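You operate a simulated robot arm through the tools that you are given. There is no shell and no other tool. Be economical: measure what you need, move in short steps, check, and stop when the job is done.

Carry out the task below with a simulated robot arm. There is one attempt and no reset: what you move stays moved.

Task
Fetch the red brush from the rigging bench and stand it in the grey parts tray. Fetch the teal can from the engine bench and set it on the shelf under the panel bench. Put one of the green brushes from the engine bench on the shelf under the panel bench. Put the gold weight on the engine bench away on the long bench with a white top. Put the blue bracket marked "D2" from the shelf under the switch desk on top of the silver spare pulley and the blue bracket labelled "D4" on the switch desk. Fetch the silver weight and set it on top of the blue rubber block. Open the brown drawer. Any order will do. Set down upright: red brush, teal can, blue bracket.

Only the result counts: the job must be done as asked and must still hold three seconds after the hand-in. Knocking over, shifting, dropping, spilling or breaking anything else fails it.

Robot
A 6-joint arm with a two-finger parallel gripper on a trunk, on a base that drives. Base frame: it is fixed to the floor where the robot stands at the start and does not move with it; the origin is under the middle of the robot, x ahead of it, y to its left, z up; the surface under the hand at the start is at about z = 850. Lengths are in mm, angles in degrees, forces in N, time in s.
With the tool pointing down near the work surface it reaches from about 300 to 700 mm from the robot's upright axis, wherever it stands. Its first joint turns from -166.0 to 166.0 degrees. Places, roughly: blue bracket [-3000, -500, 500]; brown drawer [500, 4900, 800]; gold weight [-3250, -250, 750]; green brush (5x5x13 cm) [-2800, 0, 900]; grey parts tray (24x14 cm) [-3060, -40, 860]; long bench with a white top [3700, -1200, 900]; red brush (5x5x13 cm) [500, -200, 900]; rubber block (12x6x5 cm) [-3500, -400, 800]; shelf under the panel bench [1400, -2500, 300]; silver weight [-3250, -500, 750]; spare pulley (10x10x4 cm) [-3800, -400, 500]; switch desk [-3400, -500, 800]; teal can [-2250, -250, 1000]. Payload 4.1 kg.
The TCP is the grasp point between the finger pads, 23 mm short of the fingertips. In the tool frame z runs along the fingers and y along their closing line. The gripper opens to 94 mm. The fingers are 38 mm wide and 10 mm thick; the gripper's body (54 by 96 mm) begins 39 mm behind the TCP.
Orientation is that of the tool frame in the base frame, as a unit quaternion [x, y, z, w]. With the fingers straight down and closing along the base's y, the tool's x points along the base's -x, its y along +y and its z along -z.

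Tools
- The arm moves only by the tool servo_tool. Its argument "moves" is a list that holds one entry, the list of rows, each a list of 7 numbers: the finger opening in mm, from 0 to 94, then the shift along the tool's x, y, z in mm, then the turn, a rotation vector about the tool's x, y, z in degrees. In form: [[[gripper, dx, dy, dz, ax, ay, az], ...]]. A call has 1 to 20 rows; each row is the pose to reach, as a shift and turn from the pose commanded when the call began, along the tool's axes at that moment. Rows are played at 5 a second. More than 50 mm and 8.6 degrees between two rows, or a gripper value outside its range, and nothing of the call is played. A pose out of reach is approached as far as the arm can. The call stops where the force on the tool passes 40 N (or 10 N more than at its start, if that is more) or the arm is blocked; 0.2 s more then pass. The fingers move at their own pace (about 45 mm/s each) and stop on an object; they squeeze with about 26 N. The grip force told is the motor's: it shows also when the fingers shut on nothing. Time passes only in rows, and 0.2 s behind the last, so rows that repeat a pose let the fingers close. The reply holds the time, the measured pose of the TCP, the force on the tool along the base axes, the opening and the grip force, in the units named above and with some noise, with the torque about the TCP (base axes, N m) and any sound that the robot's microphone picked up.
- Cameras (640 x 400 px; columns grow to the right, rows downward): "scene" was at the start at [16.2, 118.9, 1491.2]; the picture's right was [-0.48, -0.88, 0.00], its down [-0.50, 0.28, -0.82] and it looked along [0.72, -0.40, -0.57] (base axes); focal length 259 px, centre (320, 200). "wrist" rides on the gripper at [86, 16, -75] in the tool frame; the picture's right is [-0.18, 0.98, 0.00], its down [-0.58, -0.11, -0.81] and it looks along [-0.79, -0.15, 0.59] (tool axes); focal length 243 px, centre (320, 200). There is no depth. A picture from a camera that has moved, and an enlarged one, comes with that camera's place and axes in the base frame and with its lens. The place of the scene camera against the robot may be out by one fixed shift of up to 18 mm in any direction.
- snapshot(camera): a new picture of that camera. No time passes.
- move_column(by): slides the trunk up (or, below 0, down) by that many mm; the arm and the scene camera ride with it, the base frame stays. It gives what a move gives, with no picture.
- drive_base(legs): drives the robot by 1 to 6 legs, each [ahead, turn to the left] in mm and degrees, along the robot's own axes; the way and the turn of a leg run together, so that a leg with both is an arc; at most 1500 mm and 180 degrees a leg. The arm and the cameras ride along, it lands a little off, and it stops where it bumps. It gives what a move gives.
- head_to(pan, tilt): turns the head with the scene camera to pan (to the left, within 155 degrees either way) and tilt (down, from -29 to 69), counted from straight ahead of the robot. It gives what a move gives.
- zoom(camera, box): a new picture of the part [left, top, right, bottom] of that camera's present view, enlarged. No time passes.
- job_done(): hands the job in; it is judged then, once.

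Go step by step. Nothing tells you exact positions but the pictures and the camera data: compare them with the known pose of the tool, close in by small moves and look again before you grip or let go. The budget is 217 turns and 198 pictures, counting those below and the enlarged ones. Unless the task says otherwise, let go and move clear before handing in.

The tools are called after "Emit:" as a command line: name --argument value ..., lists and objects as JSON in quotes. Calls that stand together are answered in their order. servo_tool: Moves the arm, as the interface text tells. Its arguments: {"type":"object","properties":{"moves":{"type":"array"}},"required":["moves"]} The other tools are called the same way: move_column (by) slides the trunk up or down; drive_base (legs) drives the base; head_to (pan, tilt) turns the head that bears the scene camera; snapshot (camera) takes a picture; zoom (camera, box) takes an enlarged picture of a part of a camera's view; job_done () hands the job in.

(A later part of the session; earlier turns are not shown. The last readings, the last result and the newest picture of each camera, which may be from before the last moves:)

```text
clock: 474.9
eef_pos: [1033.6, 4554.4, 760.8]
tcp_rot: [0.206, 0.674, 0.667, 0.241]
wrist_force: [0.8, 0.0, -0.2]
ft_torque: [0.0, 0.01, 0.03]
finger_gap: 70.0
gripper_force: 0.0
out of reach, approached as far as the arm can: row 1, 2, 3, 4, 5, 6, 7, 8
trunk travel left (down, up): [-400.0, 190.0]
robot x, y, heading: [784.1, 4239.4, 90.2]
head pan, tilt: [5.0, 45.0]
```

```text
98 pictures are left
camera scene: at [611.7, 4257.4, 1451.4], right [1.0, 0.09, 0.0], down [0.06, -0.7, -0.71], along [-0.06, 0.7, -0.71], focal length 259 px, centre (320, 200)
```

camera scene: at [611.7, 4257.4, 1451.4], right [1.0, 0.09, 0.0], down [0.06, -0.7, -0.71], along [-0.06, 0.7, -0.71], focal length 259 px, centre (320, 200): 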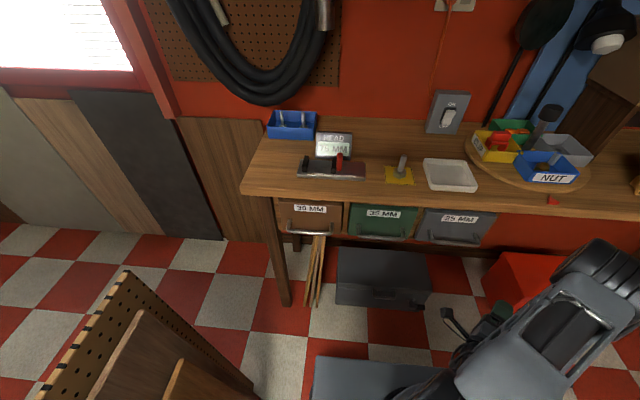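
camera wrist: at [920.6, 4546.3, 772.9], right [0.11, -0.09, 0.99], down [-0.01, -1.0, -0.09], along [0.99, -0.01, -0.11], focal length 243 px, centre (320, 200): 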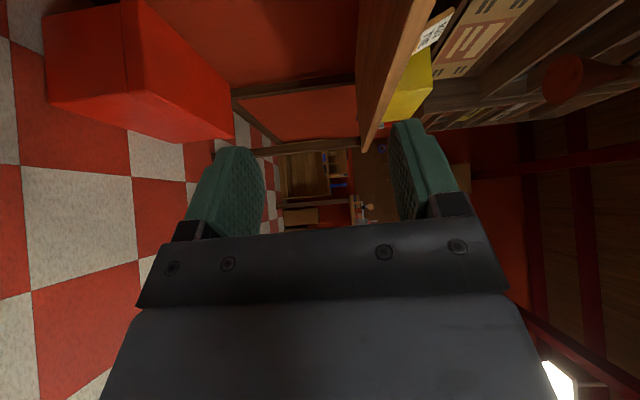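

I yawed the wrong way (tool y points up now). I'll swing along an arc to the left with the correct sign.

Emit:
servo_tool --moves '[[[70, 39, 1, 1, 0, 5.5, 0], [70, 78, 2, -1.5, 0, 11, 0], [70, 117, 4, -8, 0, 16.5, 0], [70, 155, 5, -18, 0, 22, 0], [70, 193, 7, -32, 0, 27.5, 0], [70, 229, 8, -50, 0, 33, 0], [70, 263, 9, -71, 0, 38.5, 0], [70, 296, 11, -96, 0, 44, 0], [70, 326, 12, -123, 0, 49.5, 0], [70, 354, 13, -154, 0, 55, 0], [70, 379, 15, -188, 0, 60.5, 0], [70, 400, 16, -224, 0, 66, 0], [70, 417, 17, -261, 0, 71.3, 0], [70, 417, 17, -261, 0, 71.3, 0]]]'

Emit:
snapshot --camera "wrist"

Emit:
snapshot --camera "scene"

```text
clock: 475.6
eef_pos: [1030.2, 4564.2, 757.0]
tcp_rot: [0.203, 0.682, 0.668, 0.219]
wrist_force: [-0.1, 0.4, -0.4]
ft_torque: [-0.01, -0.01, -0.02]
finger_gap: 70.0
gripper_force: 0.1
out of reach, approached as far as the arm can: row 1, 2, 3
trunk travel left (down, up): [-400.0, 190.0]
robot x, y, heading: [784.0, 4235.5, 90.0]
head pan, tilt: [5.0, 45.0]
stopped in row 3: the arm was blocked; the commanded pose is now the measured one
```

```text
97 pictures are left
camera wrist: at [916.6, 4551.9, 772.0], right [0.14, -0.08, 0.99], down [0.02, -1.0, -0.08], along [0.99, 0.03, -0.13], focal length 243 px, centre (320, 200)
```

wrist: 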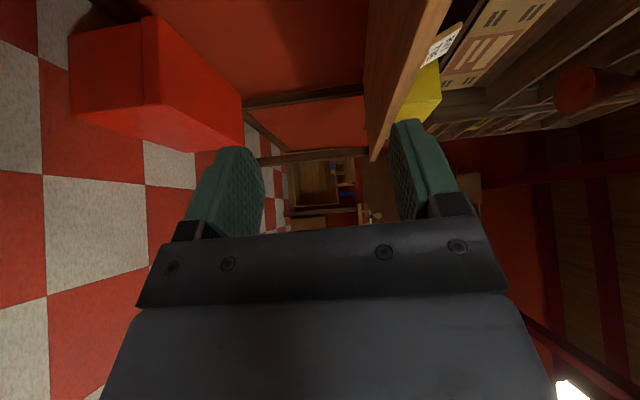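

```text
96 pictures are left
camera scene: at [611.7, 4257.6, 1451.4], right [1.0, 0.09, 0.0], down [0.06, -0.7, -0.71], along [-0.06, 0.7, -0.71], focal length 259 px, centre (320, 200)
```

scene: 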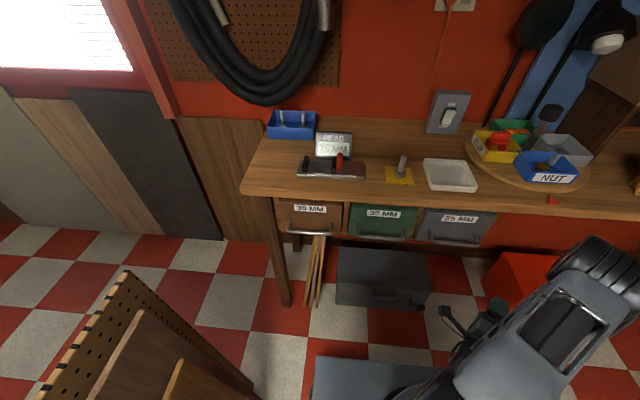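

The arm is folded too tightly here. I'll unfold it by raising the hand and pointing it down again, then approach the handle at a larger reach.

Emit:
servo_tool --moves '[[[70, 0, 25, 0, 4, 0, 0], [70, 0, 55, 0, 10, 0, 0], [70, 0, 85, 0, 18, 0, 0], [70, 0, 115, 0, 26, 0, 0], [70, 0, 145, 0, 34, 0, 0], [70, 0, 175, 0, 42, 0, 0], [70, 0, 200, 0, 50, 0, 0], [70, 0, 225, 0, 58, 0, 0], [70, 0, 250, 0, 66, 0, 0], [70, 0, 270, 0, 74, 0, 0], [70, 0, 280, 0, 82, 0, 0], [70, 0, 290, 0, 90, 0, 0], [70, 0, 290, 0, 90, 0, 0]]]'

Emit:
snapshot --camera "scene"

```text
clock: 478.4
eef_pos: [1025.0, 4573.0, 1046.5]
tcp_rot: [0.298, 0.954, -0.014, 0.011]
wrist_force: [-0.6, 0.3, 0.0]
ft_torque: [0.02, 0.0, 0.01]
finger_gap: 70.0
gripper_force: 0.1
out of reach, approached as far as the arm can: row 1, 2, 3, 4, 5, 6, 7, 8
trunk travel left (down, up): [-400.0, 190.0]
robot x, y, heading: [787.0, 4240.6, 90.0]
head pan, tilt: [5.0, 45.0]
```

```text
95 pictures are left
camera scene: at [611.7, 4257.8, 1451.4], right [1.0, 0.09, 0.0], down [0.06, -0.7, -0.71], along [-0.06, 0.7, -0.71], focal length 259 px, centre (320, 200)
```

scene: 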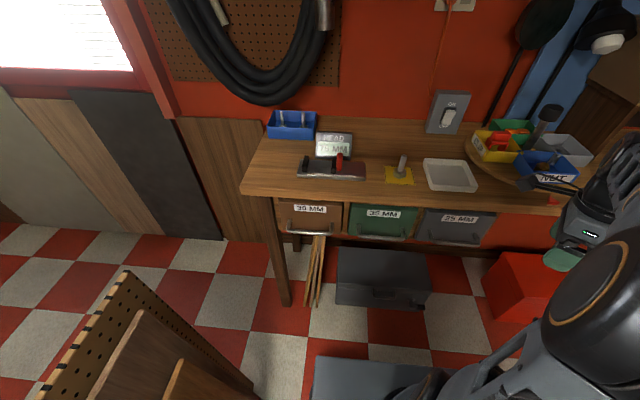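

Unfolded. Now an arc to the left at this height, so that the hand stands before the brown drawer.

Emit:
servo_tool --moves '[[[70, 42, 0, 0, 0, 0, -6.2], [70, 84, -5, 0, 0, 0, -12.4], [70, 126, -14, 0, 0, 0, -18.6], [70, 166, -27, 0, 0, 0, -24.8], [70, 206, -44, 0, 0, 0, -31], [70, 243, -66, 0, 0, 0, -37.2], [70, 278, -91, 0, 0, 0, -43.4], [70, 311, -120, 0, 0, 0, -49.6], [70, 341, -152, 0, 0, 0, -55.8], [70, 367, -188, 0, 0, 0, -62], [70, 367, -188, 0, 0, 0, -62]]]'

Emit:
snapshot --camera "wrist"

Emit:
snapshot --camera "scene"

```text
clock: 480.8
eef_pos: [614.5, 4624.8, 1038.8]
tcp_rot: [-0.236, 0.972, -0.016, 0.003]
wrist_force: [-1.3, 0.0, 0.0]
ft_torque: [0.0, 0.0, -0.03]
finger_gap: 70.1
gripper_force: 0.0
trunk travel left (down, up): [-400.0, 190.0]
robot x, y, heading: [784.5, 4240.6, 89.7]
head pan, tilt: [5.0, 45.0]
```

```text
94 pictures are left
camera wrist: at [530.5, 4601.7, 1113.3], right [-0.29, 0.96, -0.03], down [0.56, 0.19, 0.81], along [0.78, 0.21, -0.59], focal length 243 px, centre (320, 200)
```

wrist: 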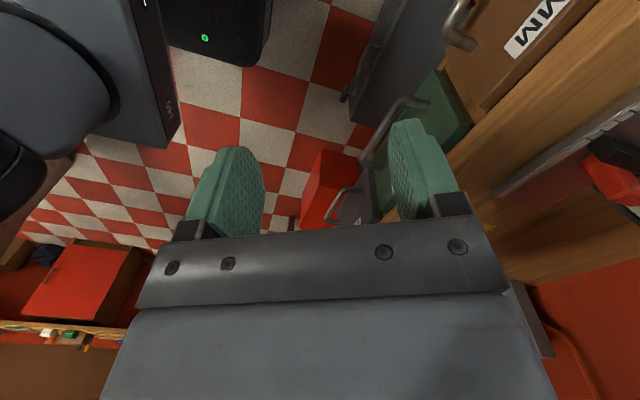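

```text
93 pictures are left
camera scene: at [611.2, 4257.5, 1451.3], right [1.0, 0.09, 0.0], down [0.06, -0.7, -0.71], along [-0.06, 0.7, -0.71], focal length 259 px, centre (320, 200)
```

scene: 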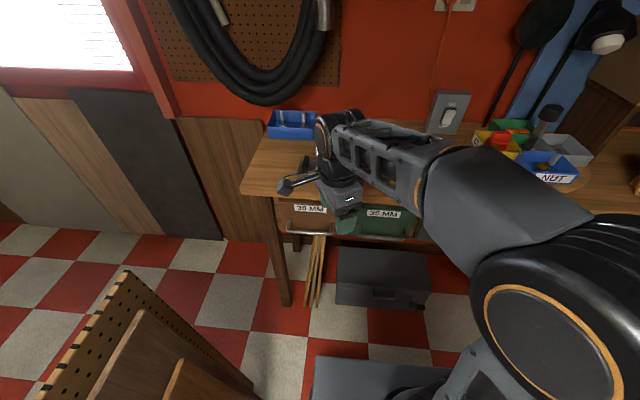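

Natural posture now. I'll lower and tilt forward to a point ~60 mm short of the brown bar.

Emit:
servo_tool --moves '[[[70, 1, 8, 29, -8.3, 0, 0], [70, 2, 18, 58, -16.6, 0, 0], [70, 3, 30, 87, -25, 0, 0], [70, 4, 42, 116, -33, 0, 0], [70, 5, 56, 145, -41.5, 0, 0], [70, 6, 70, 174, -50, 0, 0], [70, 7, 85, 203, -58, 0, 0], [70, 8, 100, 232, -66.5, 0, 0], [70, 8, 113, 258, -75, 0, 0], [70, 8, 113, 258, -75, 0, 0]]]'

Emit:
snapshot --camera "wrist"

Emit:
snapshot --camera "scene"

```text
clock: 483.0
eef_pos: [558.8, 4716.3, 776.9]
tcp_rot: [-0.189, 0.781, 0.579, -0.141]
wrist_force: [-0.3, 0.0, -0.1]
ft_torque: [0.03, -0.03, -0.01]
finger_gap: 70.1
gripper_force: 0.1
out of reach, approached as far as the arm can: row 5
trunk travel left (down, up): [-400.0, 190.0]
robot x, y, heading: [786.9, 4234.3, 89.9]
head pan, tilt: [5.0, 45.0]
```

```text
92 pictures are left
camera wrist: at [514.0, 4616.9, 814.4], right [0.03, 0.34, 0.94], down [0.89, -0.45, 0.13], along [0.46, 0.83, -0.32], focal length 243 px, centre (320, 200)
```

wrist: 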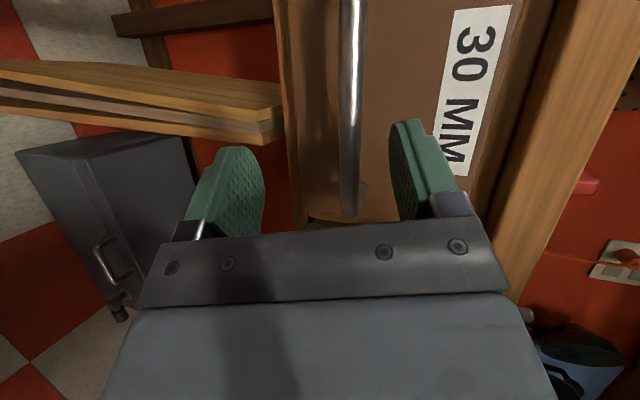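

```text
91 pictures are left
camera scene: at [611.2, 4257.9, 1451.3], right [1.0, 0.09, 0.0], down [0.06, -0.7, -0.71], along [-0.06, 0.7, -0.71], focal length 259 px, centre (320, 200)
```

scene: 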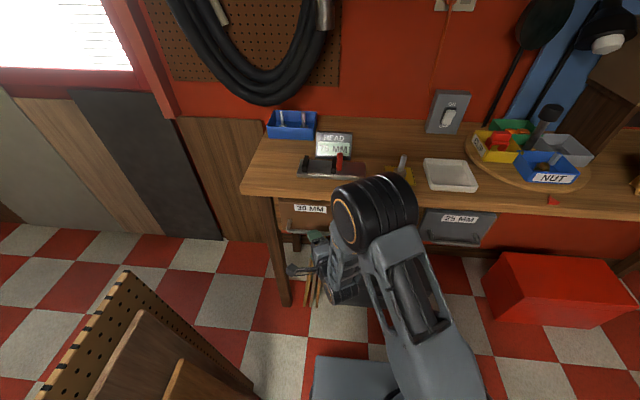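

The bar lies neatly between the jaws. I'll advance most of the way and check.

Emit:
servo_tool --moves '[[[70, 1, 6, 20, 0, 0, 0], [70, 2, 12, 42, 0, 0, 0], [70, 2, 12, 42, 0, 0, 0]]]'

Emit:
snapshot --camera "wrist"

```text
clock: 483.8
eef_pos: [536.8, 4753.2, 778.0]
tcp_rot: [-0.188, 0.781, 0.579, -0.141]
wrist_force: [-0.7, 0.5, 1.0]
ft_torque: [0.0, 0.02, -0.05]
finger_gap: 69.9
gripper_force: 0.1
trunk travel left (down, up): [-400.0, 190.0]
robot x, y, heading: [790.4, 4240.6, 90.0]
head pan, tilt: [5.0, 45.0]
```

```text
90 pictures are left
camera wrist: at [491.4, 4654.2, 815.0], right [0.03, 0.34, 0.94], down [0.88, -0.45, 0.13], along [0.46, 0.83, -0.31], focal length 243 px, centre (320, 200)
```

wrist: 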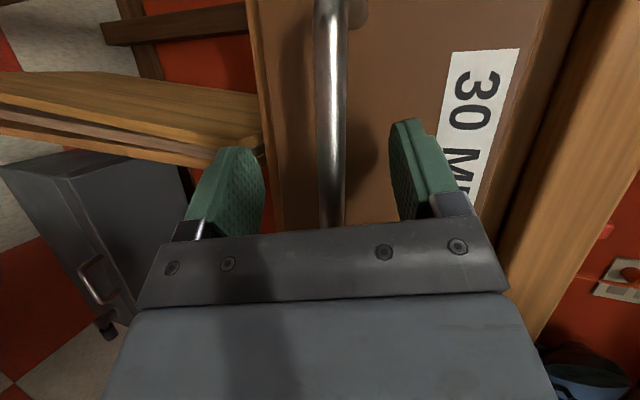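

The bar is centred, at about y 4791, z 773. I'll go in the last 32 mm and close.

Emit:
servo_tool --moves '[[[70, 0, 3, 18, 0, 0, 0], [70, 0, 5, 33, 0, 0, 0], [70, 0, 5, 33, 0, 0, 0], [30, 0, 5, 33, 0, 0, 0], [10, 0, 5, 33, 0, 0, 0], [0, 0, 5, 33, 0, 0, 0], [0, 0, 5, 33, 0, 0, 0]]]'

Emit:
snapshot --camera "wrist"

```text
clock: 484.4
eef_pos: [527.9, 4771.2, 775.6]
tcp_rot: [-0.188, 0.782, 0.578, -0.14]
wrist_force: [14.4, -30.2, 11.6]
ft_torque: [1.59, 0.52, -0.56]
finger_gap: 70.5
gripper_force: 0.6
trunk travel left (down, up): [-400.0, 190.0]
robot x, y, heading: [785.7, 4240.7, 90.0]
head pan, tilt: [5.0, 45.0]
stopped in row 2: the force on the tool passed its limit at 56 N (the readings are from after the stop); the commanded pose is now the measured one
```

```text
89 pictures are left
camera wrist: at [482.8, 4671.3, 812.0], right [0.03, 0.34, 0.94], down [0.88, -0.45, 0.13], along [0.47, 0.83, -0.32], focal length 243 px, centre (320, 200)
```

wrist: 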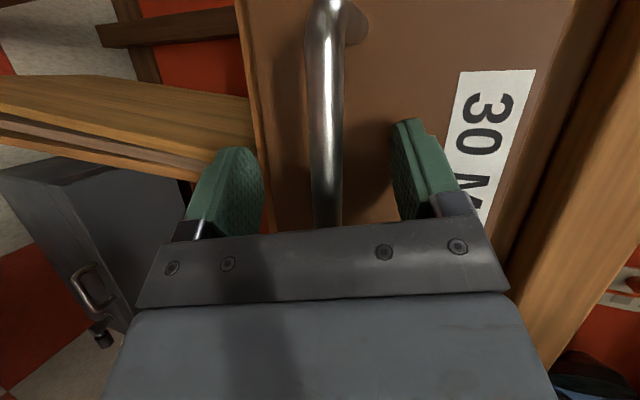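

The fingertips touch the drawer face, so the bar is already between the pads. Back off slightly and close.

Emit:
servo_tool --moves '[[[70, 0, 0, -3, 0, 0, 0], [40, 0, 0, -3, 0, 0, 0], [10, 0, 0, -3, 0, 0, 0], [0, 0, 0, -3, 0, 0, 0], [0, 0, 0, -3, 0, 0, 0], [0, 0, 0, -3, 0, 0, 0]]]'

Emit:
snapshot --camera "wrist"

```text
clock: 485.8
eef_pos: [526.5, 4772.5, 776.4]
tcp_rot: [-0.188, 0.779, 0.581, -0.142]
wrist_force: [-5.4, 1.3, 26.0]
ft_torque: [-0.21, 1.72, -0.88]
finger_gap: 19.1
gripper_force: 44.6
trunk travel left (down, up): [-400.0, 190.0]
robot x, y, heading: [787.0, 4237.5, 90.3]
head pan, tilt: [5.0, 45.0]
```

```text
88 pictures are left
camera wrist: at [481.8, 4672.9, 813.9], right [0.04, 0.34, 0.94], down [0.89, -0.45, 0.12], along [0.46, 0.83, -0.32], focal length 243 px, centre (320, 200)
```

wrist: 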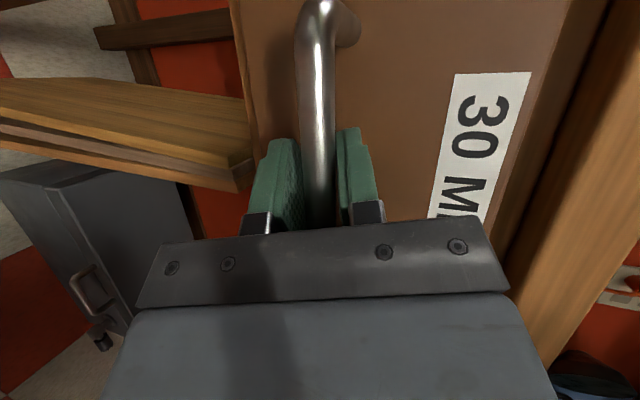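

Gripped on the bar. Now pull straight back in -y.

Emit:
servo_tool --moves '[[[0, 9, -4, -17, 0, 0, 0], [0, 18, -8, -34, 0, 0, 0], [0, 27, -13, -51, 0, 1, 0], [0, 37, -18, -68, 0, 2, 0], [0, 46, -23, -85, 0, 3, 0], [0, 55, -28, -102, 0, 4, 0], [0, 55, -28, -102, 0, 4, 0]]]'

Emit:
snapshot --camera "scene"

```text
clock: 487.4
eef_pos: [526.6, 4654.1, 777.0]
tcp_rot: [-0.209, 0.777, 0.57, -0.168]
wrist_force: [-16.9, 0.7, 16.4]
ft_torque: [-0.11, 1.49, -3.42]
finger_gap: 19.7
gripper_force: 45.2
trunk travel left (down, up): [-400.0, 190.0]
robot x, y, heading: [784.7, 4237.7, 90.2]
head pan, tilt: [5.0, 45.0]
```

```text
87 pictures are left
camera scene: at [610.5, 4256.4, 1451.3], right [1.0, 0.09, 0.0], down [0.06, -0.7, -0.71], along [-0.06, 0.7, -0.71], focal length 259 px, centre (320, 200)
```

scene: 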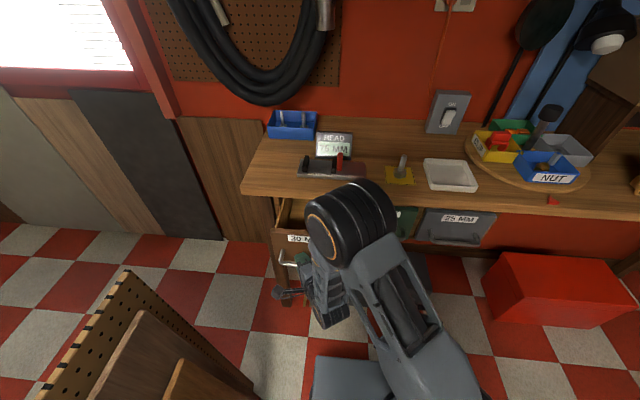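

The drawer is coming out (118 mm so far). I'll reverse the base to pull it farther.

Emit:
drive_base --legs '[[-90, 0]]'

Emit:
snapshot --camera "scene"

```text
clock: 488.6
eef_pos: [526.6, 4570.9, 777.6]
tcp_rot: [-0.204, 0.776, 0.573, -0.169]
wrist_force: [-3.2, -1.8, -6.2]
ft_torque: [-0.03, 2.35, -0.86]
finger_gap: 19.4
gripper_force: 44.9
trunk travel left (down, up): [-400.0, 190.0]
robot x, y, heading: [786.3, 4151.4, 90.1]
head pan, tilt: [5.0, 45.0]
stopped in leg 1: the force on the tool passed its limit at 51 N (the readings are from after the stop); the commanded pose is now the measured one
```

```text
86 pictures are left
camera scene: at [611.2, 4171.3, 1451.2], right [1.0, 0.09, 0.0], down [0.06, -0.7, -0.71], along [-0.06, 0.7, -0.71], focal length 259 px, centre (320, 200)
```

scene: 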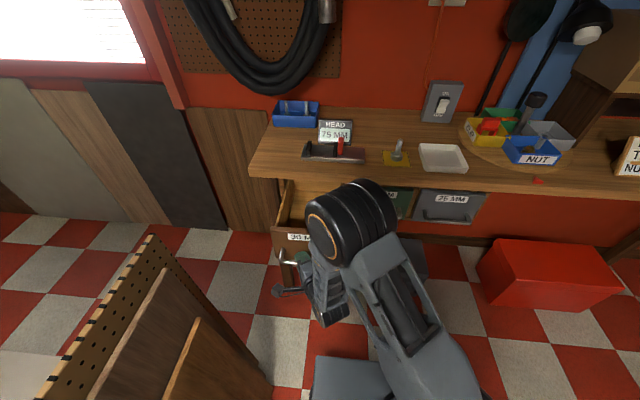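

The drawer is out 200 mm and at its stop. I'll release, back off and raise the hand.

Emit:
servo_tool --moves '[[[40, 0, 0, 0, 0, 0, 0], [70, 0, 0, 0, 0, 0, 0], [70, 0, 0, 0, 0, 0, 0], [70, 0, 0, -30, 0, 0, 0], [70, 0, 0, -60, 0, 0, 0], [70, 0, 0, -80, 0, 0, 0], [70, 0, 30, -80, 8, 0, 0], [70, 0, 65, -80, 16, 0, 0], [70, 0, 100, -80, 24, 0, 0], [70, 0, 135, -80, 32, 0, 0], [70, 0, 170, -80, 40, 0, 0], [70, 0, 205, -80, 48, 0, 0], [70, 0, 240, -80, 56, 0, 0], [70, 0, 270, -80, 64, 0, 0], [70, 0, 290, -80, 72, 0, 0], [70, 0, 290, -80, 75, 0, 0]]]'

Emit:
snapshot --camera "scene"

```text
clock: 492.0
eef_pos: [539.0, 4579.5, 1062.7]
tcp_rot: [-0.265, 0.955, 0.053, 0.126]
wrist_force: [0.3, -0.1, -0.4]
ft_torque: [0.02, 0.02, -0.04]
finger_gap: 70.3
gripper_force: 0.0
out of reach, approached as far as the arm can: row 5, 6, 7, 8, 10, 11, 12, 13, 14, 15, 16
trunk travel left (down, up): [-400.0, 190.0]
robot x, y, heading: [784.3, 4149.5, 90.0]
head pan, tilt: [5.0, 45.0]
```

```text
85 pictures are left
camera scene: at [611.5, 4171.4, 1451.4], right [1.0, 0.09, 0.0], down [0.06, -0.7, -0.71], along [-0.06, 0.7, -0.71], focal length 259 px, centre (320, 200)
```

scene: 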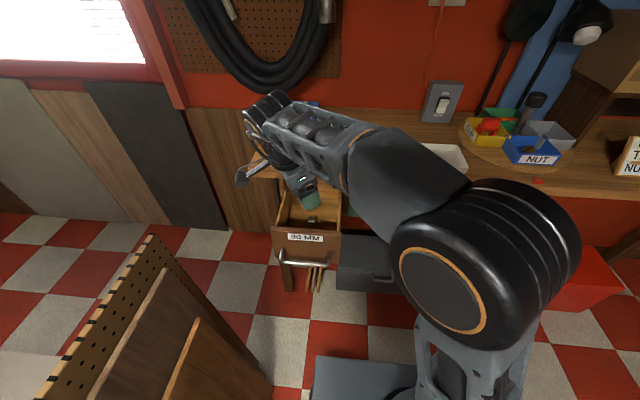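

The drawer stands open. I'll straighten the hand, then bring it in front of the robot with its usual orientation.

Emit:
servo_tool --moves '[[[70, 0, 0, 0, 1, 8, 0], [70, 0, 0, 0, 2, 15.5, 0], [70, 0, 0, 0, 2, 15.5, 0]]]'

Emit:
servo_tool --moves '[[[70, -35, -20, 0, 0, 0, -8], [70, -70, -40, 0, 0, 0, -16], [70, -105, -60, 0, 0, 0, -24], [70, -140, -85, 0, 0, 0, -32], [70, -175, -110, 0, 0, 0, -40], [70, -205, -140, 0, 0, 0, -48], [70, -205, -140, 0, 0, 0, -56], [70, -205, -140, 0, 0, 0, -60]]]'

Emit:
snapshot --camera "scene"

```text
clock: 492.8
eef_pos: [538.7, 4580.9, 1062.0]
tcp_rot: [-0.264, 0.955, 0.056, 0.127]
wrist_force: [0.5, -0.6, 0.4]
ft_torque: [0.01, -0.01, -0.03]
finger_gap: 70.2
gripper_force: 0.1
out of reach, approached as far as the arm can: row 1, 2, 3
trunk travel left (down, up): [-400.0, 190.0]
robot x, y, heading: [784.0, 4153.9, 90.1]
head pan, tilt: [5.0, 45.0]
```

```text
clock: 494.6
eef_pos: [776.0, 4561.3, 1109.2]
tcp_rot: [0.705, -0.693, 0.023, -0.15]
wrist_force: [-0.6, 0.2, -0.6]
ft_torque: [0.0, -0.03, -0.01]
finger_gap: 70.1
gripper_force: 0.1
out of reach, approached as far as the arm can: row 5, 6, 7, 8
trunk travel left (down, up): [-400.0, 190.0]
robot x, y, heading: [783.3, 4154.7, 90.1]
head pan, tilt: [5.0, 45.0]
```

```text
84 pictures are left
camera scene: at [611.3, 4171.1, 1451.4], right [1.0, 0.09, 0.0], down [0.06, -0.7, -0.71], along [-0.06, 0.7, -0.71], focal length 259 px, centre (320, 200)
```

scene: 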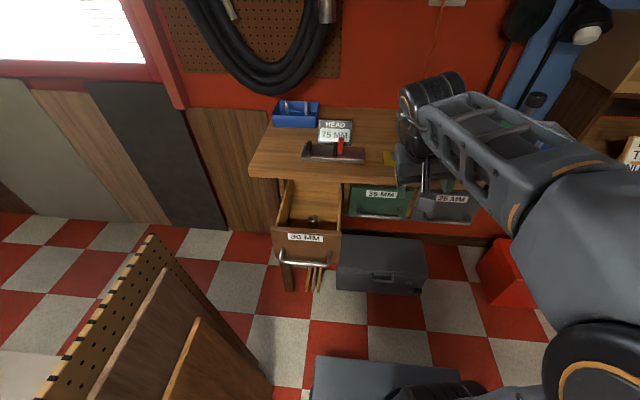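

Emit:
servo_tool --moves '[[[70, 0, 0, 0, -7, 5, 0], [70, 0, 0, 0, -14.2, 10.3, 0], [70, 0, 0, 0, -14.2, 10.3, 0]]]'

Emit:
drive_base --legs '[[80, 0], [0, -90], [1480, 0], [0, -60], [950, 0], [0, -30]]'

```text
refused: row 2 steps farther than a row can; nothing moved
```

```text
clock: 515.1
eef_pos: [2862.9, 3091.5, 1106.9]
tcp_rot: [0.664, 0.732, -0.152, -0.017]
wrist_force: [0.5, -0.6, 0.3]
ft_torque: [-0.01, 0.02, 0.04]
finger_gap: 69.9
gripper_force: 0.1
trunk travel left (down, up): [-400.0, 190.0]
robot x, y, heading: [2819.5, 3499.6, -85.3]
head pan, tilt: [5.0, 45.0]
```

Emit:
drive_base --legs '[[0, -6.2], [1500, 0], [1500, 0], [1500, 0]]'

Emit:
servo_tool --moves '[[[70, 0, 0, 0, -5, 4, 0], [70, 0, 0, 0, -10, 7.5, 0], [70, 0, 0, 0, -14.2, 10.3, 0], [70, 0, 0, 0, -14.2, 10.3, 0]]]'

```text
clock: 537.0
eef_pos: [2694.9, -1375.6, 1108.6]
tcp_rot: [0.703, 0.695, -0.15, -0.026]
wrist_force: [-0.8, -0.1, -0.5]
ft_torque: [0.01, 0.0, 0.05]
finger_gap: 70.0
gripper_force: 0.1
trunk travel left (down, up): [-400.0, 190.0]
robot x, y, heading: [2693.5, -970.6, -91.5]
head pan, tilt: [5.0, 45.0]
```

```text
clock: 538.0
eef_pos: [2695.3, -1376.7, 1108.4]
tcp_rot: [0.704, 0.694, -0.15, -0.027]
wrist_force: [0.3, -1.0, 0.1]
ft_torque: [0.02, -0.01, -0.01]
finger_gap: 69.9
gripper_force: 0.1
out of reach, approached as far as the arm can: row 1, 2, 3, 4
trunk travel left (down, up): [-400.0, 190.0]
robot x, y, heading: [2692.6, -967.6, -91.1]
head pan, tilt: [5.0, 45.0]
```

Emit:
servo_tool --moves '[[[70, 0, 0, 20, 0, 0, 8], [70, 0, 0, 40, 0, 0, 16], [70, 0, 0, 60, 0, 0, 24], [70, 0, 0, 80, 0, 0, 32], [70, 0, 0, 80, 0, 0, 40], [70, 0, 0, 80, 0, 0, 48]]]'

Emit:
head_to --pan 0 --tilt 40

Emit:
snapshot --camera "scene"

```text
clock: 539.4
eef_pos: [2674.8, -1390.0, 1030.9]
tcp_rot: [0.925, 0.347, -0.148, 0.037]
wrist_force: [0.4, 0.1, -0.9]
ft_torque: [0.01, 0.01, 0.0]
finger_gap: 70.0
gripper_force: 0.0
trunk travel left (down, up): [-400.0, 190.0]
robot x, y, heading: [2697.0, -970.3, -91.4]
head pan, tilt: [5.0, 45.0]
```

```text
clock: 540.0
eef_pos: [2674.9, -1390.3, 1031.2]
tcp_rot: [0.925, 0.349, -0.147, 0.038]
wrist_force: [-0.5, 0.6, 0.8]
ft_torque: [0.02, -0.02, -0.01]
finger_gap: 70.2
gripper_force: 0.1
trunk travel left (down, up): [-400.0, 190.0]
robot x, y, heading: [2695.2, -965.1, -91.7]
head pan, tilt: [0.0, 40.0]
```

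```text
83 pictures are left
camera scene: at [2860.6, -999.5, 1458.6], right [-1.0, 0.02, 0.0], down [0.02, 0.64, -0.77], along [-0.02, -0.77, -0.64], focal length 259 px, centre (320, 200)
```

scene: 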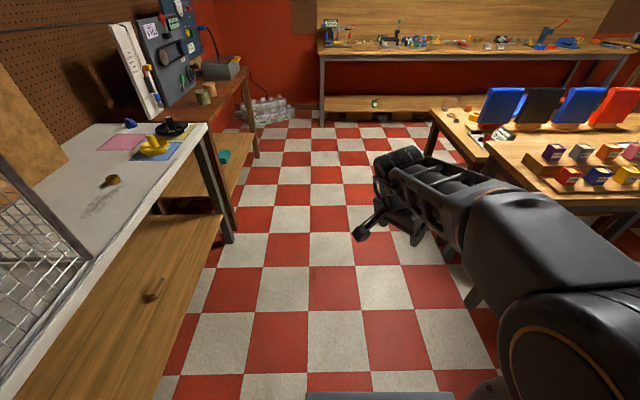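

Emit:
servo_tool --moves '[[[70, 0, 0, 0, -0.8, 7, 0], [70, 0, 0, 0, -1.5, 14, 0], [70, 0, 0, 0, -1.9, 17.3, 0], [70, 0, 0, 0, -1.9, 17.3, 0]]]'

```text
clock: 541.0
eef_pos: [2679.2, -1389.8, 1024.9]
tcp_rot: [0.927, 0.348, -0.137, 0.027]
wrist_force: [0.3, 0.0, 0.6]
ft_torque: [-0.01, -0.03, 0.01]
finger_gap: 70.1
gripper_force: 0.1
out of reach, approached as far as the arm can: row 1, 2, 3, 4
trunk travel left (down, up): [-400.0, 190.0]
robot x, y, heading: [2695.2, -968.9, -91.4]
head pan, tilt: [0.0, 40.0]
```

Emit:
servo_tool --moves '[[[70, -25, 30, 0, 0, 0, 0], [70, -50, 60, 0, 0, 0, 0], [70, -75, 90, 0, 0, 0, 0], [70, -75, 90, 30, -0.8, 7, 0], [70, -75, 90, 60, -1.5, 14, 0], [70, -75, 90, 60, -1.9, 17.3, 0], [70, -75, 90, 60, -1.9, 17.3, 0]]]'

Emit:
snapshot --camera "scene"

```text
clock: 542.6
eef_pos: [2683.4, -1501.5, 996.7]
tcp_rot: [0.928, 0.347, -0.134, 0.004]
wrist_force: [-0.6, -0.3, -0.4]
ft_torque: [0.04, 0.01, -0.02]
finger_gap: 70.0
gripper_force: 0.1
out of reach, approached as far as the arm can: row 4, 5, 6, 7
trunk travel left (down, up): [-400.0, 190.0]
robot x, y, heading: [2697.1, -972.5, -91.4]
head pan, tilt: [0.0, 40.0]
```

```text
82 pictures are left
camera scene: at [2860.6, -999.7, 1458.6], right [-1.0, 0.02, 0.0], down [0.02, 0.64, -0.77], along [-0.02, -0.77, -0.64], focal length 259 px, centre (320, 200)
```

scene: 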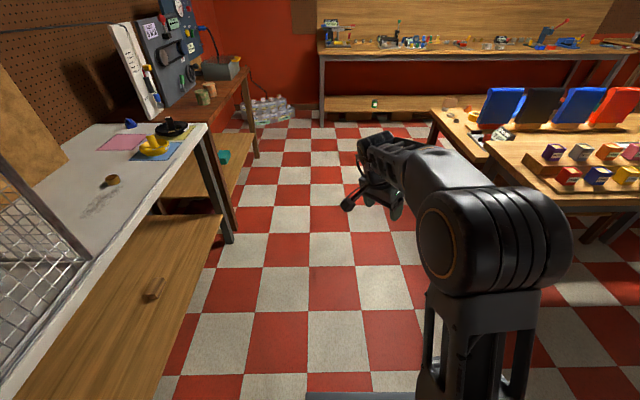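

A wrist joint ended up on a flipped branch (a 14° lean I can't remove). I'll tilt the tool sideways through horizontal to flip it back, here in open space.

Emit:
servo_tool --moves '[[[70, 0, 0, 0, 5.1, -6.1, -0.8], [70, 0, 0, 0, 10.3, -12.1, -1.6], [70, 0, 0, 0, 15.4, -18.2, -2.4], [70, 0, 0, 0, 20.5, -24.3, -3.2], [70, 0, 0, 0, 25.7, -30.3, -4], [70, 0, 0, 0, 30.8, -36.4, -4.8], [70, 0, 0, 0, 36, -42.4, -5.6], [70, 0, 0, 0, 41, -48.5, -6.4], [70, 0, 0, 0, 46.2, -54.6, -7.2], [70, 0, 0, 0, 51.4, -60.6, -8], [70, 0, 0, 0, 56.5, -66.7, -8.8], [70, 0, 0, 0, 56.5, -66.7, -8.8]]]'

Emit:
snapshot --camera "scene"

```text
clock: 545.2
eef_pos: [2684.2, -1503.1, 995.9]
tcp_rot: [-0.574, -0.253, 0.741, 0.238]
wrist_force: [-0.5, 0.2, 0.2]
ft_torque: [-0.02, -0.02, 0.01]
finger_gap: 69.8
gripper_force: 0.1
trunk travel left (down, up): [-400.0, 190.0]
robot x, y, heading: [2695.3, -968.7, -91.7]
head pan, tilt: [0.0, 40.0]
```

```text
81 pictures are left
camera scene: at [2860.6, -999.7, 1458.6], right [-1.0, 0.02, 0.0], down [0.02, 0.64, -0.77], along [-0.02, -0.77, -0.64], focal length 259 px, centre (320, 200)
```

scene: 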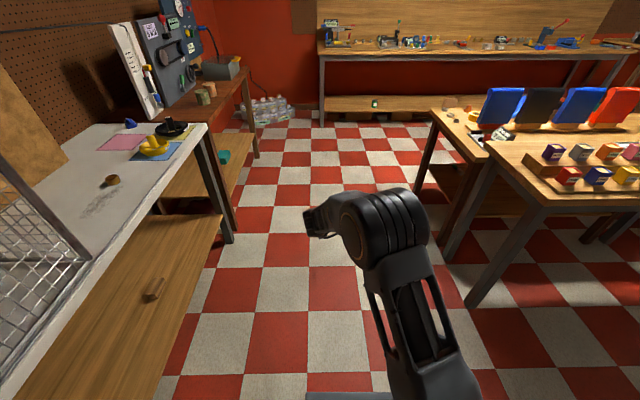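

Emit:
servo_tool --moves '[[[70, 0, 0, 0, -4.7, 1.3, 0], [70, 0, 0, 0, -9.5, 2.5, 0], [70, 0, 0, 0, -14.2, 3.8, 0], [70, 0, 0, 0, -14.2, 3.8, 0]]]'

```text
clock: 546.2
eef_pos: [2683.0, -1501.2, 997.3]
tcp_rot: [-0.625, -0.335, 0.683, 0.173]
wrist_force: [0.0, -0.2, -0.2]
ft_torque: [0.02, -0.01, -0.02]
finger_gap: 70.1
gripper_force: 0.1
trunk travel left (down, up): [-400.0, 190.0]
robot x, y, heading: [2695.7, -969.6, -91.4]
head pan, tilt: [0.0, 40.0]
```

Emit:
servo_tool --moves '[[[70, 0, 0, 0, -0.7, 4.7, 0], [70, 0, 0, 0, -1.4, 9.3, 0], [70, 0, 0, 0, -2, 13.9, 0], [70, 0, 0, 0, -2, 13.9, 0]]]'

```text
clock: 547.2
eef_pos: [2681.9, -1502.4, 996.8]
tcp_rot: [0.706, 0.323, -0.597, -0.201]
wrist_force: [-0.8, -1.3, 0.5]
ft_torque: [-0.03, -0.03, -0.02]
finger_gap: 70.2
gripper_force: 0.0
trunk travel left (down, up): [-400.0, 190.0]
robot x, y, heading: [2692.2, -966.5, -91.2]
head pan, tilt: [0.0, 40.0]
```

Emit:
servo_tool --moves '[[[70, 0, 0, 0, -5.35, 5.7, 0], [70, 0, 0, 0, -10.7, 11.4, 0], [70, 0, 0, 0, -16, 17.1, 0], [70, 0, 0, 0, -21.4, 22.8, 0], [70, 0, 0, 0, -26.7, 28.5, 0], [70, 0, 0, 0, -32, 34.1, 0], [70, 0, 0, 0, -37.4, 39.8, 0], [70, 0, 0, 0, -42.8, 45.5, 0], [70, 0, 0, 0, -48.1, 51.2, 0], [70, 0, 0, 0, -53.5, 56.9, 0], [70, 0, 0, 0, -53.5, 56.9, 0]]]'

Emit:
snapshot --camera "scene"

```text
clock: 549.6
eef_pos: [2682.7, -1502.1, 998.0]
tcp_rot: [0.901, 0.411, -0.129, -0.043]
wrist_force: [0.2, -0.2, -0.1]
ft_torque: [0.02, 0.0, 0.02]
finger_gap: 69.8
gripper_force: 0.0
out of reach, approached as far as the arm can: row 9, 10, 11
trunk travel left (down, up): [-400.0, 190.0]
robot x, y, heading: [2698.2, -965.2, -91.4]
head pan, tilt: [0.0, 40.0]
```

```text
80 pictures are left
camera scene: at [2860.6, -999.6, 1458.6], right [-1.0, 0.02, 0.0], down [0.02, 0.64, -0.77], along [-0.02, -0.77, -0.64], focal length 259 px, centre (320, 200)
```

scene: 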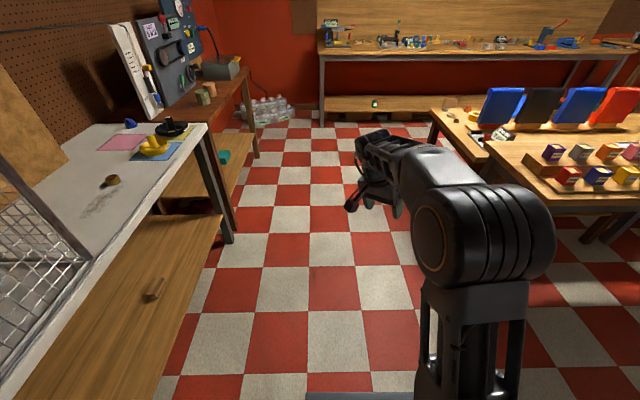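

The limit looks like a forearm-roll joint stuck at ±166° on the flipped branch. I'll route the tool right, then over the top of the forearm direction, and bring it down in-plane to unflip it.

Emit:
servo_tool --moves '[[[70, 0, 0, 0, 5.6, -6, 0], [70, 0, 0, 0, 11.2, -12, 0], [70, 0, 0, 0, 16.8, -18, 0], [70, 0, 0, 0, 22.4, -24, 0], [70, 0, 0, 0, 28, -30, 0], [70, 0, 0, 0, 33.6, -36, 0], [70, 0, 0, 0, 39.2, -42, 0], [70, 0, 0, 0, 44.8, -48, 0], [70, 0, 0, 0, 50.4, -54, 0], [70, 0, 0, 0, 56, -60, 0], [70, 0, 0, 0, 61.6, -66, 0], [70, 0, 0, 0, 67.2, -72, 0], [70, 0, 0, 0, 73, -78, 0], [70, 0, 0, 0, 73, -78, 0]]]'

```text
clock: 552.6
eef_pos: [2643.7, -1536.6, 1014.2]
tcp_rot: [-0.444, -0.218, 0.826, 0.271]
wrist_force: [-0.7, -1.2, 0.2]
ft_torque: [0.02, 0.01, -0.01]
finger_gap: 69.9
gripper_force: 0.0
out of reach, approached as far as the arm can: row 12, 13, 14
trunk travel left (down, up): [-400.0, 190.0]
robot x, y, heading: [2691.8, -968.6, -91.5]
head pan, tilt: [0.0, 40.0]
```

Emit:
servo_tool --moves '[[[70, 0, 0, 0, -3.9, -6.8, 0], [70, 0, 0, 0, -7.8, -13.6, 0], [70, 0, 0, 0, -11.7, -20.3, 0], [70, 0, 0, 0, -15.6, -27.1, 0], [70, 0, 0, 0, -19.6, -33.9, 0], [70, 0, 0, 0, -23.5, -40.7, 0], [70, 0, 0, 0, -27.4, -47.5, 0], [70, 0, 0, 0, -31.3, -54.2, 0], [70, 0, 0, 0, -35.2, -61, 0], [70, 0, 0, 0, -35.2, -61, 0]]]'

Emit:
snapshot --camera "scene"

```text
clock: 554.8
eef_pos: [2644.3, -1534.3, 1013.3]
tcp_rot: [-0.023, -0.542, 0.84, 0.001]
wrist_force: [0.8, -0.6, 0.4]
ft_torque: [0.01, 0.01, 0.01]
finger_gap: 69.9
gripper_force: 0.0
trunk travel left (down, up): [-400.0, 190.0]
robot x, y, heading: [2696.9, -970.3, -91.6]
head pan, tilt: [0.0, 40.0]
```

```text
79 pictures are left
camera scene: at [2860.4, -999.5, 1458.7], right [-1.0, 0.02, 0.0], down [0.02, 0.64, -0.77], along [-0.02, -0.77, -0.64], focal length 259 px, centre (320, 200)
```

scene: 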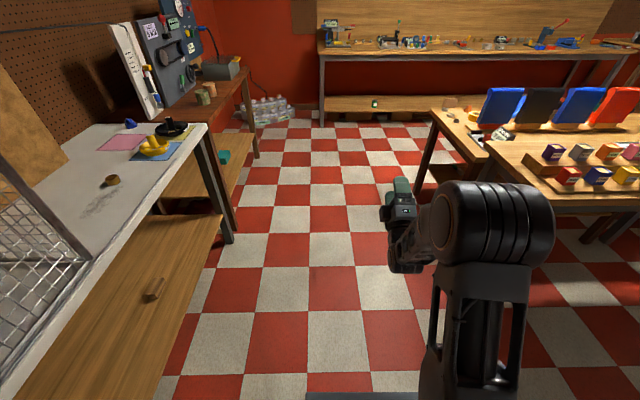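

Emit:
servo_tool --moves '[[[70, 0, 0, 0, 0.1, 2.6, -1.2], [70, 0, 0, 0, 0.1, 2.6, -1.2]]]'

Emit:
servo_tool --moves '[[[70, 0, 0, 0, -8.4, 0, 0], [70, 0, 0, 0, -16.8, 0, 0], [70, 0, 0, 0, -25.2, 0, 0], [70, 0, 0, 0, -33.6, 0, 0], [70, 0, 0, 0, -42, 0, 0], [70, 0, 0, 0, -50.4, 0, 0], [70, 0, 0, 0, -58.8, 0, 0], [70, 0, 0, 0, -67.2, 0, 0], [70, 0, 0, 0, -75.6, 0, 0], [70, 0, 0, 0, -84, 0, 0], [70, 0, 0, 0, -92.4, 0, 0], [70, 0, 0, 0, -100.8, 0, 0], [70, 0, 0, 0, -109, 0, 0], [70, 0, 0, 0, -114.3, 0, 0], [70, 0, 0, 0, -114.3, 0, 0]]]'

Emit:
snapshot --camera "scene"

```text
clock: 555.4
eef_pos: [2644.5, -1532.9, 1016.3]
tcp_rot: [-0.035, -0.542, 0.839, 0.023]
wrist_force: [-0.6, -1.1, -1.0]
ft_torque: [0.02, 0.02, -0.01]
finger_gap: 69.8
gripper_force: 0.0
trunk travel left (down, up): [-400.0, 190.0]
robot x, y, heading: [2690.2, -968.5, -91.6]
head pan, tilt: [0.0, 40.0]
```

```text
clock: 558.6
eef_pos: [2645.6, -1534.9, 1015.5]
tcp_rot: [0.038, 0.999, 0.0, 0.017]
wrist_force: [0.1, 0.4, -0.4]
ft_torque: [0.0, -0.01, 0.0]
finger_gap: 70.1
gripper_force: 0.2
out of reach, approached as far as the arm can: row 8
trunk travel left (down, up): [-400.0, 190.0]
robot x, y, heading: [2694.0, -964.9, -91.8]
head pan, tilt: [0.0, 40.0]
```

```text
78 pictures are left
camera scene: at [2860.5, -999.7, 1458.6], right [-1.0, 0.02, 0.0], down [0.02, 0.64, -0.77], along [-0.02, -0.77, -0.64], focal length 259 px, centre (320, 200)
```

scene: 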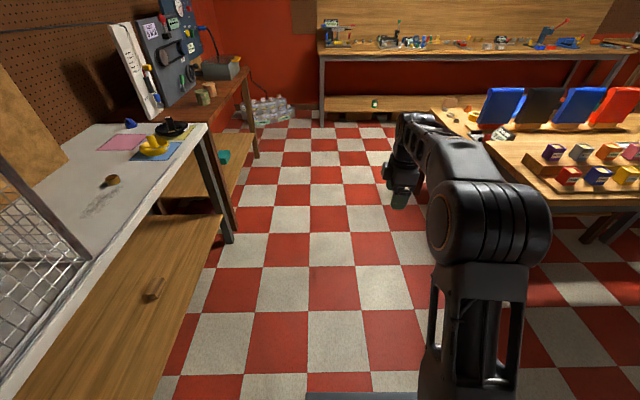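

Unflipped: the tool is straight down again. I'll set the camera forward (for later camera-on-top tilting), then drive to the engine bench's east end for the teal can.

Emit:
servo_tool --moves '[[[70, 0, 12, 0, 0, 0, -8.2], [70, 0, 24, 0, 0, 0, -16.4], [70, 0, 36, 0, 0, 0, -24.6], [70, 0, 48, 0, 0, 0, -32.8], [70, 0, 60, 0, 0, 0, -41], [70, 0, 70, 0, 0, 0, -49.2], [70, 0, 80, 0, 0, 0, -57.4], [70, 0, 90, 0, 0, 0, -65.6], [70, 0, 90, 0, 0, 0, -73.8], [70, 0, 90, 0, 0, 0, -82], [70, 0, 90, 0, 0, 0, -86], [70, 0, 90, 0, 0, 0, -86]]]'

Emit:
drive_base --legs '[[0, -88], [1500, 0], [1500, 0], [0, -36], [1340, 0], [0, 36]]'

Emit:
head_to --pan 0 --tilt 30

Emit:
snapshot --camera "scene"

```text
clock: 561.2
eef_pos: [2688.6, -1445.7, 1016.4]
tcp_rot: [-0.646, 0.763, -0.007, 0.007]
wrist_force: [-0.8, 0.3, 0.6]
ft_torque: [-0.02, 0.02, 0.01]
finger_gap: 70.0
gripper_force: 0.1
out of reach, approached as far as the arm can: row 10, 11, 12
trunk travel left (down, up): [-400.0, 190.0]
robot x, y, heading: [2693.7, -968.7, -91.6]
head pan, tilt: [0.0, 40.0]
```

```text
clock: 589.1
eef_pos: [-1793.0, 64.1, 1015.0]
tcp_rot: [0.108, 0.994, -0.011, -0.001]
wrist_force: [0.1, -1.1, 0.8]
ft_torque: [0.02, -0.01, 0.0]
finger_gap: 69.9
gripper_force: 0.0
trunk travel left (down, up): [-400.0, 190.0]
robot x, y, heading: [-1317.9, 31.4, 175.5]
head pan, tilt: [0.0, 40.0]
```

```text
clock: 589.9
eef_pos: [-1793.1, 64.4, 1016.3]
tcp_rot: [0.107, 0.994, -0.01, -0.001]
wrist_force: [-0.4, -0.3, -0.3]
ft_torque: [0.02, -0.05, 0.0]
finger_gap: 70.0
gripper_force: 0.1
trunk travel left (down, up): [-400.0, 190.0]
robot x, y, heading: [-1318.2, 29.9, 175.6]
head pan, tilt: [0.0, 30.0]
```

```text
77 pictures are left
camera scene: at [-1360.5, -135.3, 1473.9], right [0.08, 1.0, 0.0], down [0.5, -0.04, -0.87], along [-0.86, 0.07, -0.5], focal length 259 px, centre (320, 200)
```

scene: 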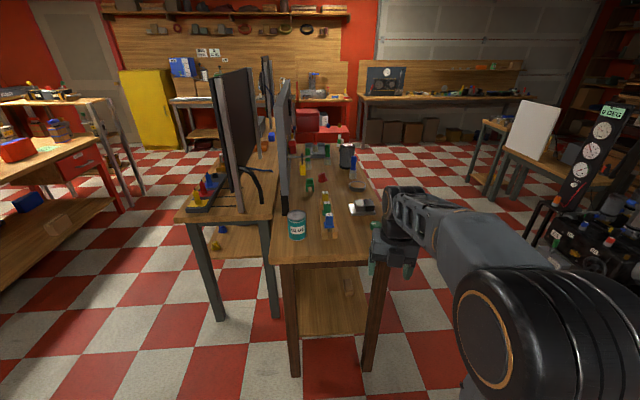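

The can stands at about (-2165, -165) near the bench end. I'll reposition the base to face it from the east and raise the trunk a bit.

Emit:
drive_base --legs '[[0, 45], [290, 0]]'

Emit:
drive_base --legs '[[0, -41]]'

Emit:
move_column --by 100

Emit:
head_to --pan 0 --tilt 35

Emit:
snapshot --camera "scene"

```text
clock: 593.9
eef_pos: [-1887.3, -476.7, 1015.6]
tcp_rot: [-0.286, 0.958, -0.01, 0.004]
wrist_force: [0.8, 0.0, -0.2]
ft_torque: [0.01, 0.0, 0.01]
finger_gap: 70.2
gripper_force: 0.0
trunk travel left (down, up): [-400.0, 190.0]
robot x, y, heading: [-1534.2, -154.4, -138.6]
head pan, tilt: [0.0, 30.0]
```

```text
clock: 596.2
eef_pos: [-2009.8, -163.8, 1014.7]
tcp_rot: [0.066, 0.998, -0.01, 0.0]
wrist_force: [1.2, 0.2, 0.3]
ft_torque: [-0.03, 0.0, -0.03]
finger_gap: 70.0
gripper_force: 0.1
trunk travel left (down, up): [-400.0, 190.0]
robot x, y, heading: [-1532.5, -157.7, -179.6]
head pan, tilt: [0.0, 30.0]
```

```text
clock: 597.5
eef_pos: [-2009.0, -164.3, 1115.4]
tcp_rot: [0.066, 0.998, -0.011, 0.0]
wrist_force: [0.0, -0.5, 0.7]
ft_torque: [-0.03, -0.04, -0.02]
finger_gap: 70.2
gripper_force: 0.0
trunk travel left (down, up): [-500.0, 90.0]
robot x, y, heading: [-1531.2, -161.2, -179.7]
head pan, tilt: [0.0, 30.0]
```

```text
clock: 598.2
eef_pos: [-2008.1, -164.4, 1115.8]
tcp_rot: [0.066, 0.998, -0.01, 0.0]
wrist_force: [-1.1, -0.1, 0.6]
ft_torque: [0.0, 0.04, 0.0]
finger_gap: 70.2
gripper_force: 0.1
trunk travel left (down, up): [-500.0, 90.0]
robot x, y, heading: [-1532.3, -155.5, -179.7]
head pan, tilt: [0.0, 35.0]
```

```text
76 pictures are left
camera scene: at [-1559.0, -327.2, 1566.2], right [-0.01, 1.0, 0.0], down [0.57, 0.0, -0.82], along [-0.82, -0.01, -0.57], focal length 259 px, centre (320, 200)
```

scene: 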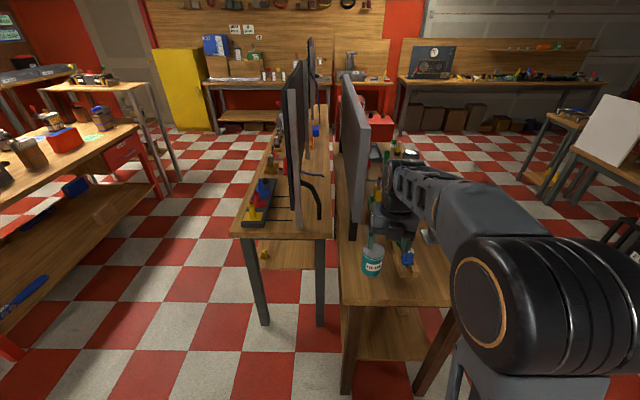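

The can is at (-2158, -157) straight ahead. I'll tilt the hand forward to horizontal at z≈915, stopping short of it.

Emit:
servo_tool --moves '[[[94, 3, 0, 12, 0, 8, 0], [94, 6, 0, 26, 0, 16, 0], [94, 9, 0, 42, 0, 24, 0], [94, 12, 0, 60, 0, 32, 0], [94, 16, 0, 80, 0, 40, 0], [94, 20, 0, 100, 0, 48, 0], [94, 25, 0, 120, 0, 56, 0], [94, 30, 0, 142, 0, 64, 0], [94, 36, 0, 164, 0, 72, 0], [94, 44, 0, 184, 0, 80, 0], [94, 50, 0, 200, 0, 88, 0], [94, 50, 0, 200, 0, 88, 0]]]'

Emit:
snapshot --camera "wrist"

Emit:
snapshot --camera "scene"

```text
clock: 600.8
eef_pos: [-2056.6, -175.4, 915.7]
tcp_rot: [0.057, 0.717, 0.041, -0.693]
wrist_force: [-0.5, 0.1, -0.6]
ft_torque: [-0.01, 0.02, 0.0]
finger_gap: 93.9
gripper_force: 0.1
out of reach, approached as far as the arm can: row 6, 7, 9, 10, 11, 12
trunk travel left (down, up): [-500.0, 90.0]
robot x, y, heading: [-1530.7, -160.3, -179.9]
head pan, tilt: [0.0, 35.0]
```

```text
75 pictures are left
camera wrist: at [-1982.0, -168.2, 1003.7], right [0.14, 0.97, -0.21], down [0.8, -0.23, -0.55], along [-0.58, -0.09, -0.81], focal length 243 px, centre (320, 200)
```

wrist: 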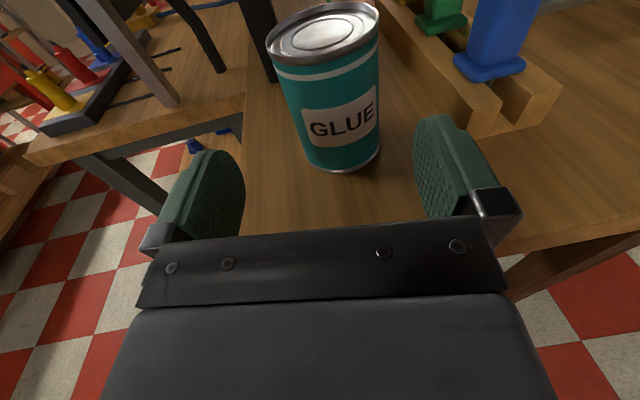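

```text
74 pictures are left
camera scene: at [-1559.2, -327.3, 1566.2], right [-0.01, 1.0, 0.0], down [0.57, 0.0, -0.82], along [-0.82, -0.01, -0.57], focal length 259 px, centre (320, 200)
```

scene: 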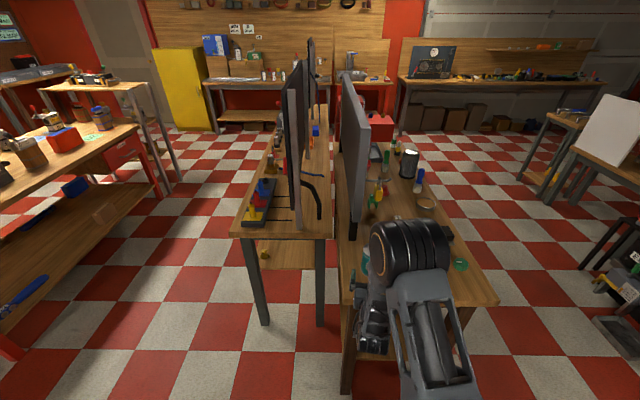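

The can (∅≈64) is centred at (-2139, -158). I'll advance around it and close.

Emit:
servo_tool --moves '[[[94, 1, 5, 28, 0, 0, 0], [94, 2, 5, 56, 0, 0, 0], [94, 3, 5, 82, 0, 0, 0], [94, 3, 5, 82, 0, 0, 0], [60, 3, 5, 82, 0, 0, 0], [40, 3, 5, 82, 0, 0, 0], [40, 3, 5, 82, 0, 0, 0]]]'

Emit:
snapshot --camera "wrist"

```text
clock: 602.4
eef_pos: [-2136.3, -180.0, 915.9]
tcp_rot: [0.061, 0.718, 0.044, -0.692]
wrist_force: [-0.4, 1.9, 0.9]
ft_torque: [0.2, 0.02, -0.08]
finger_gap: 65.6
gripper_force: 26.4
out of reach, approached as far as the arm can: row 1, 2, 3, 4, 5, 6, 7
trunk travel left (down, up): [-500.0, 90.0]
robot x, y, heading: [-1530.7, -157.0, -179.5]
head pan, tilt: [0.0, 35.0]
```

```text
73 pictures are left
camera wrist: at [-2062.6, -172.4, 1004.4], right [0.15, 0.97, -0.2], down [0.8, -0.24, -0.55], along [-0.58, -0.08, -0.81], focal length 243 px, centre (320, 200)
```

wrist: 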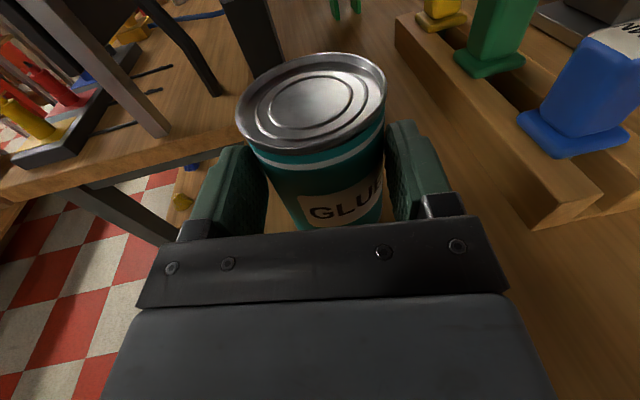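

The can is gripped (65.6 mm). I'll lift it and back the base away.

Emit:
servo_tool --moves '[[[40, 10, 5, 82, 0, 0, 0], [40, 30, 5, 82, 0, 0, 0], [40, 60, 5, 82, 0, 0, 0], [40, 85, 5, 82, 0, 0, 0], [40, 85, 5, 82, 0, 0, 0]]]'

Emit:
snapshot --camera "wrist"

```text
refused: row 1 steps farther than a row can; nothing moved
```

```text
72 pictures are left
camera wrist: at [-2062.6, -172.4, 1004.4], right [0.15, 0.97, -0.2], down [0.8, -0.24, -0.55], along [-0.58, -0.08, -0.81], focal length 243 px, centre (320, 200)
```

wrist: 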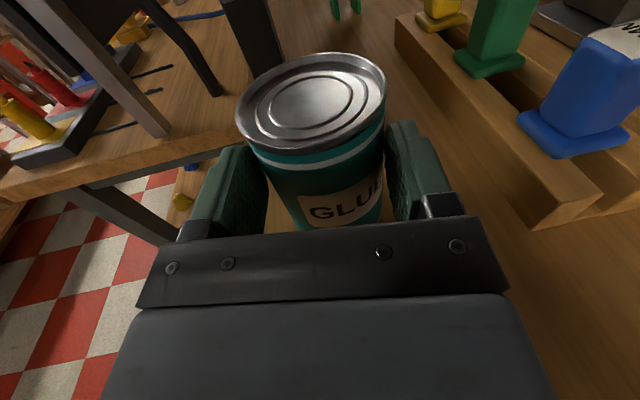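

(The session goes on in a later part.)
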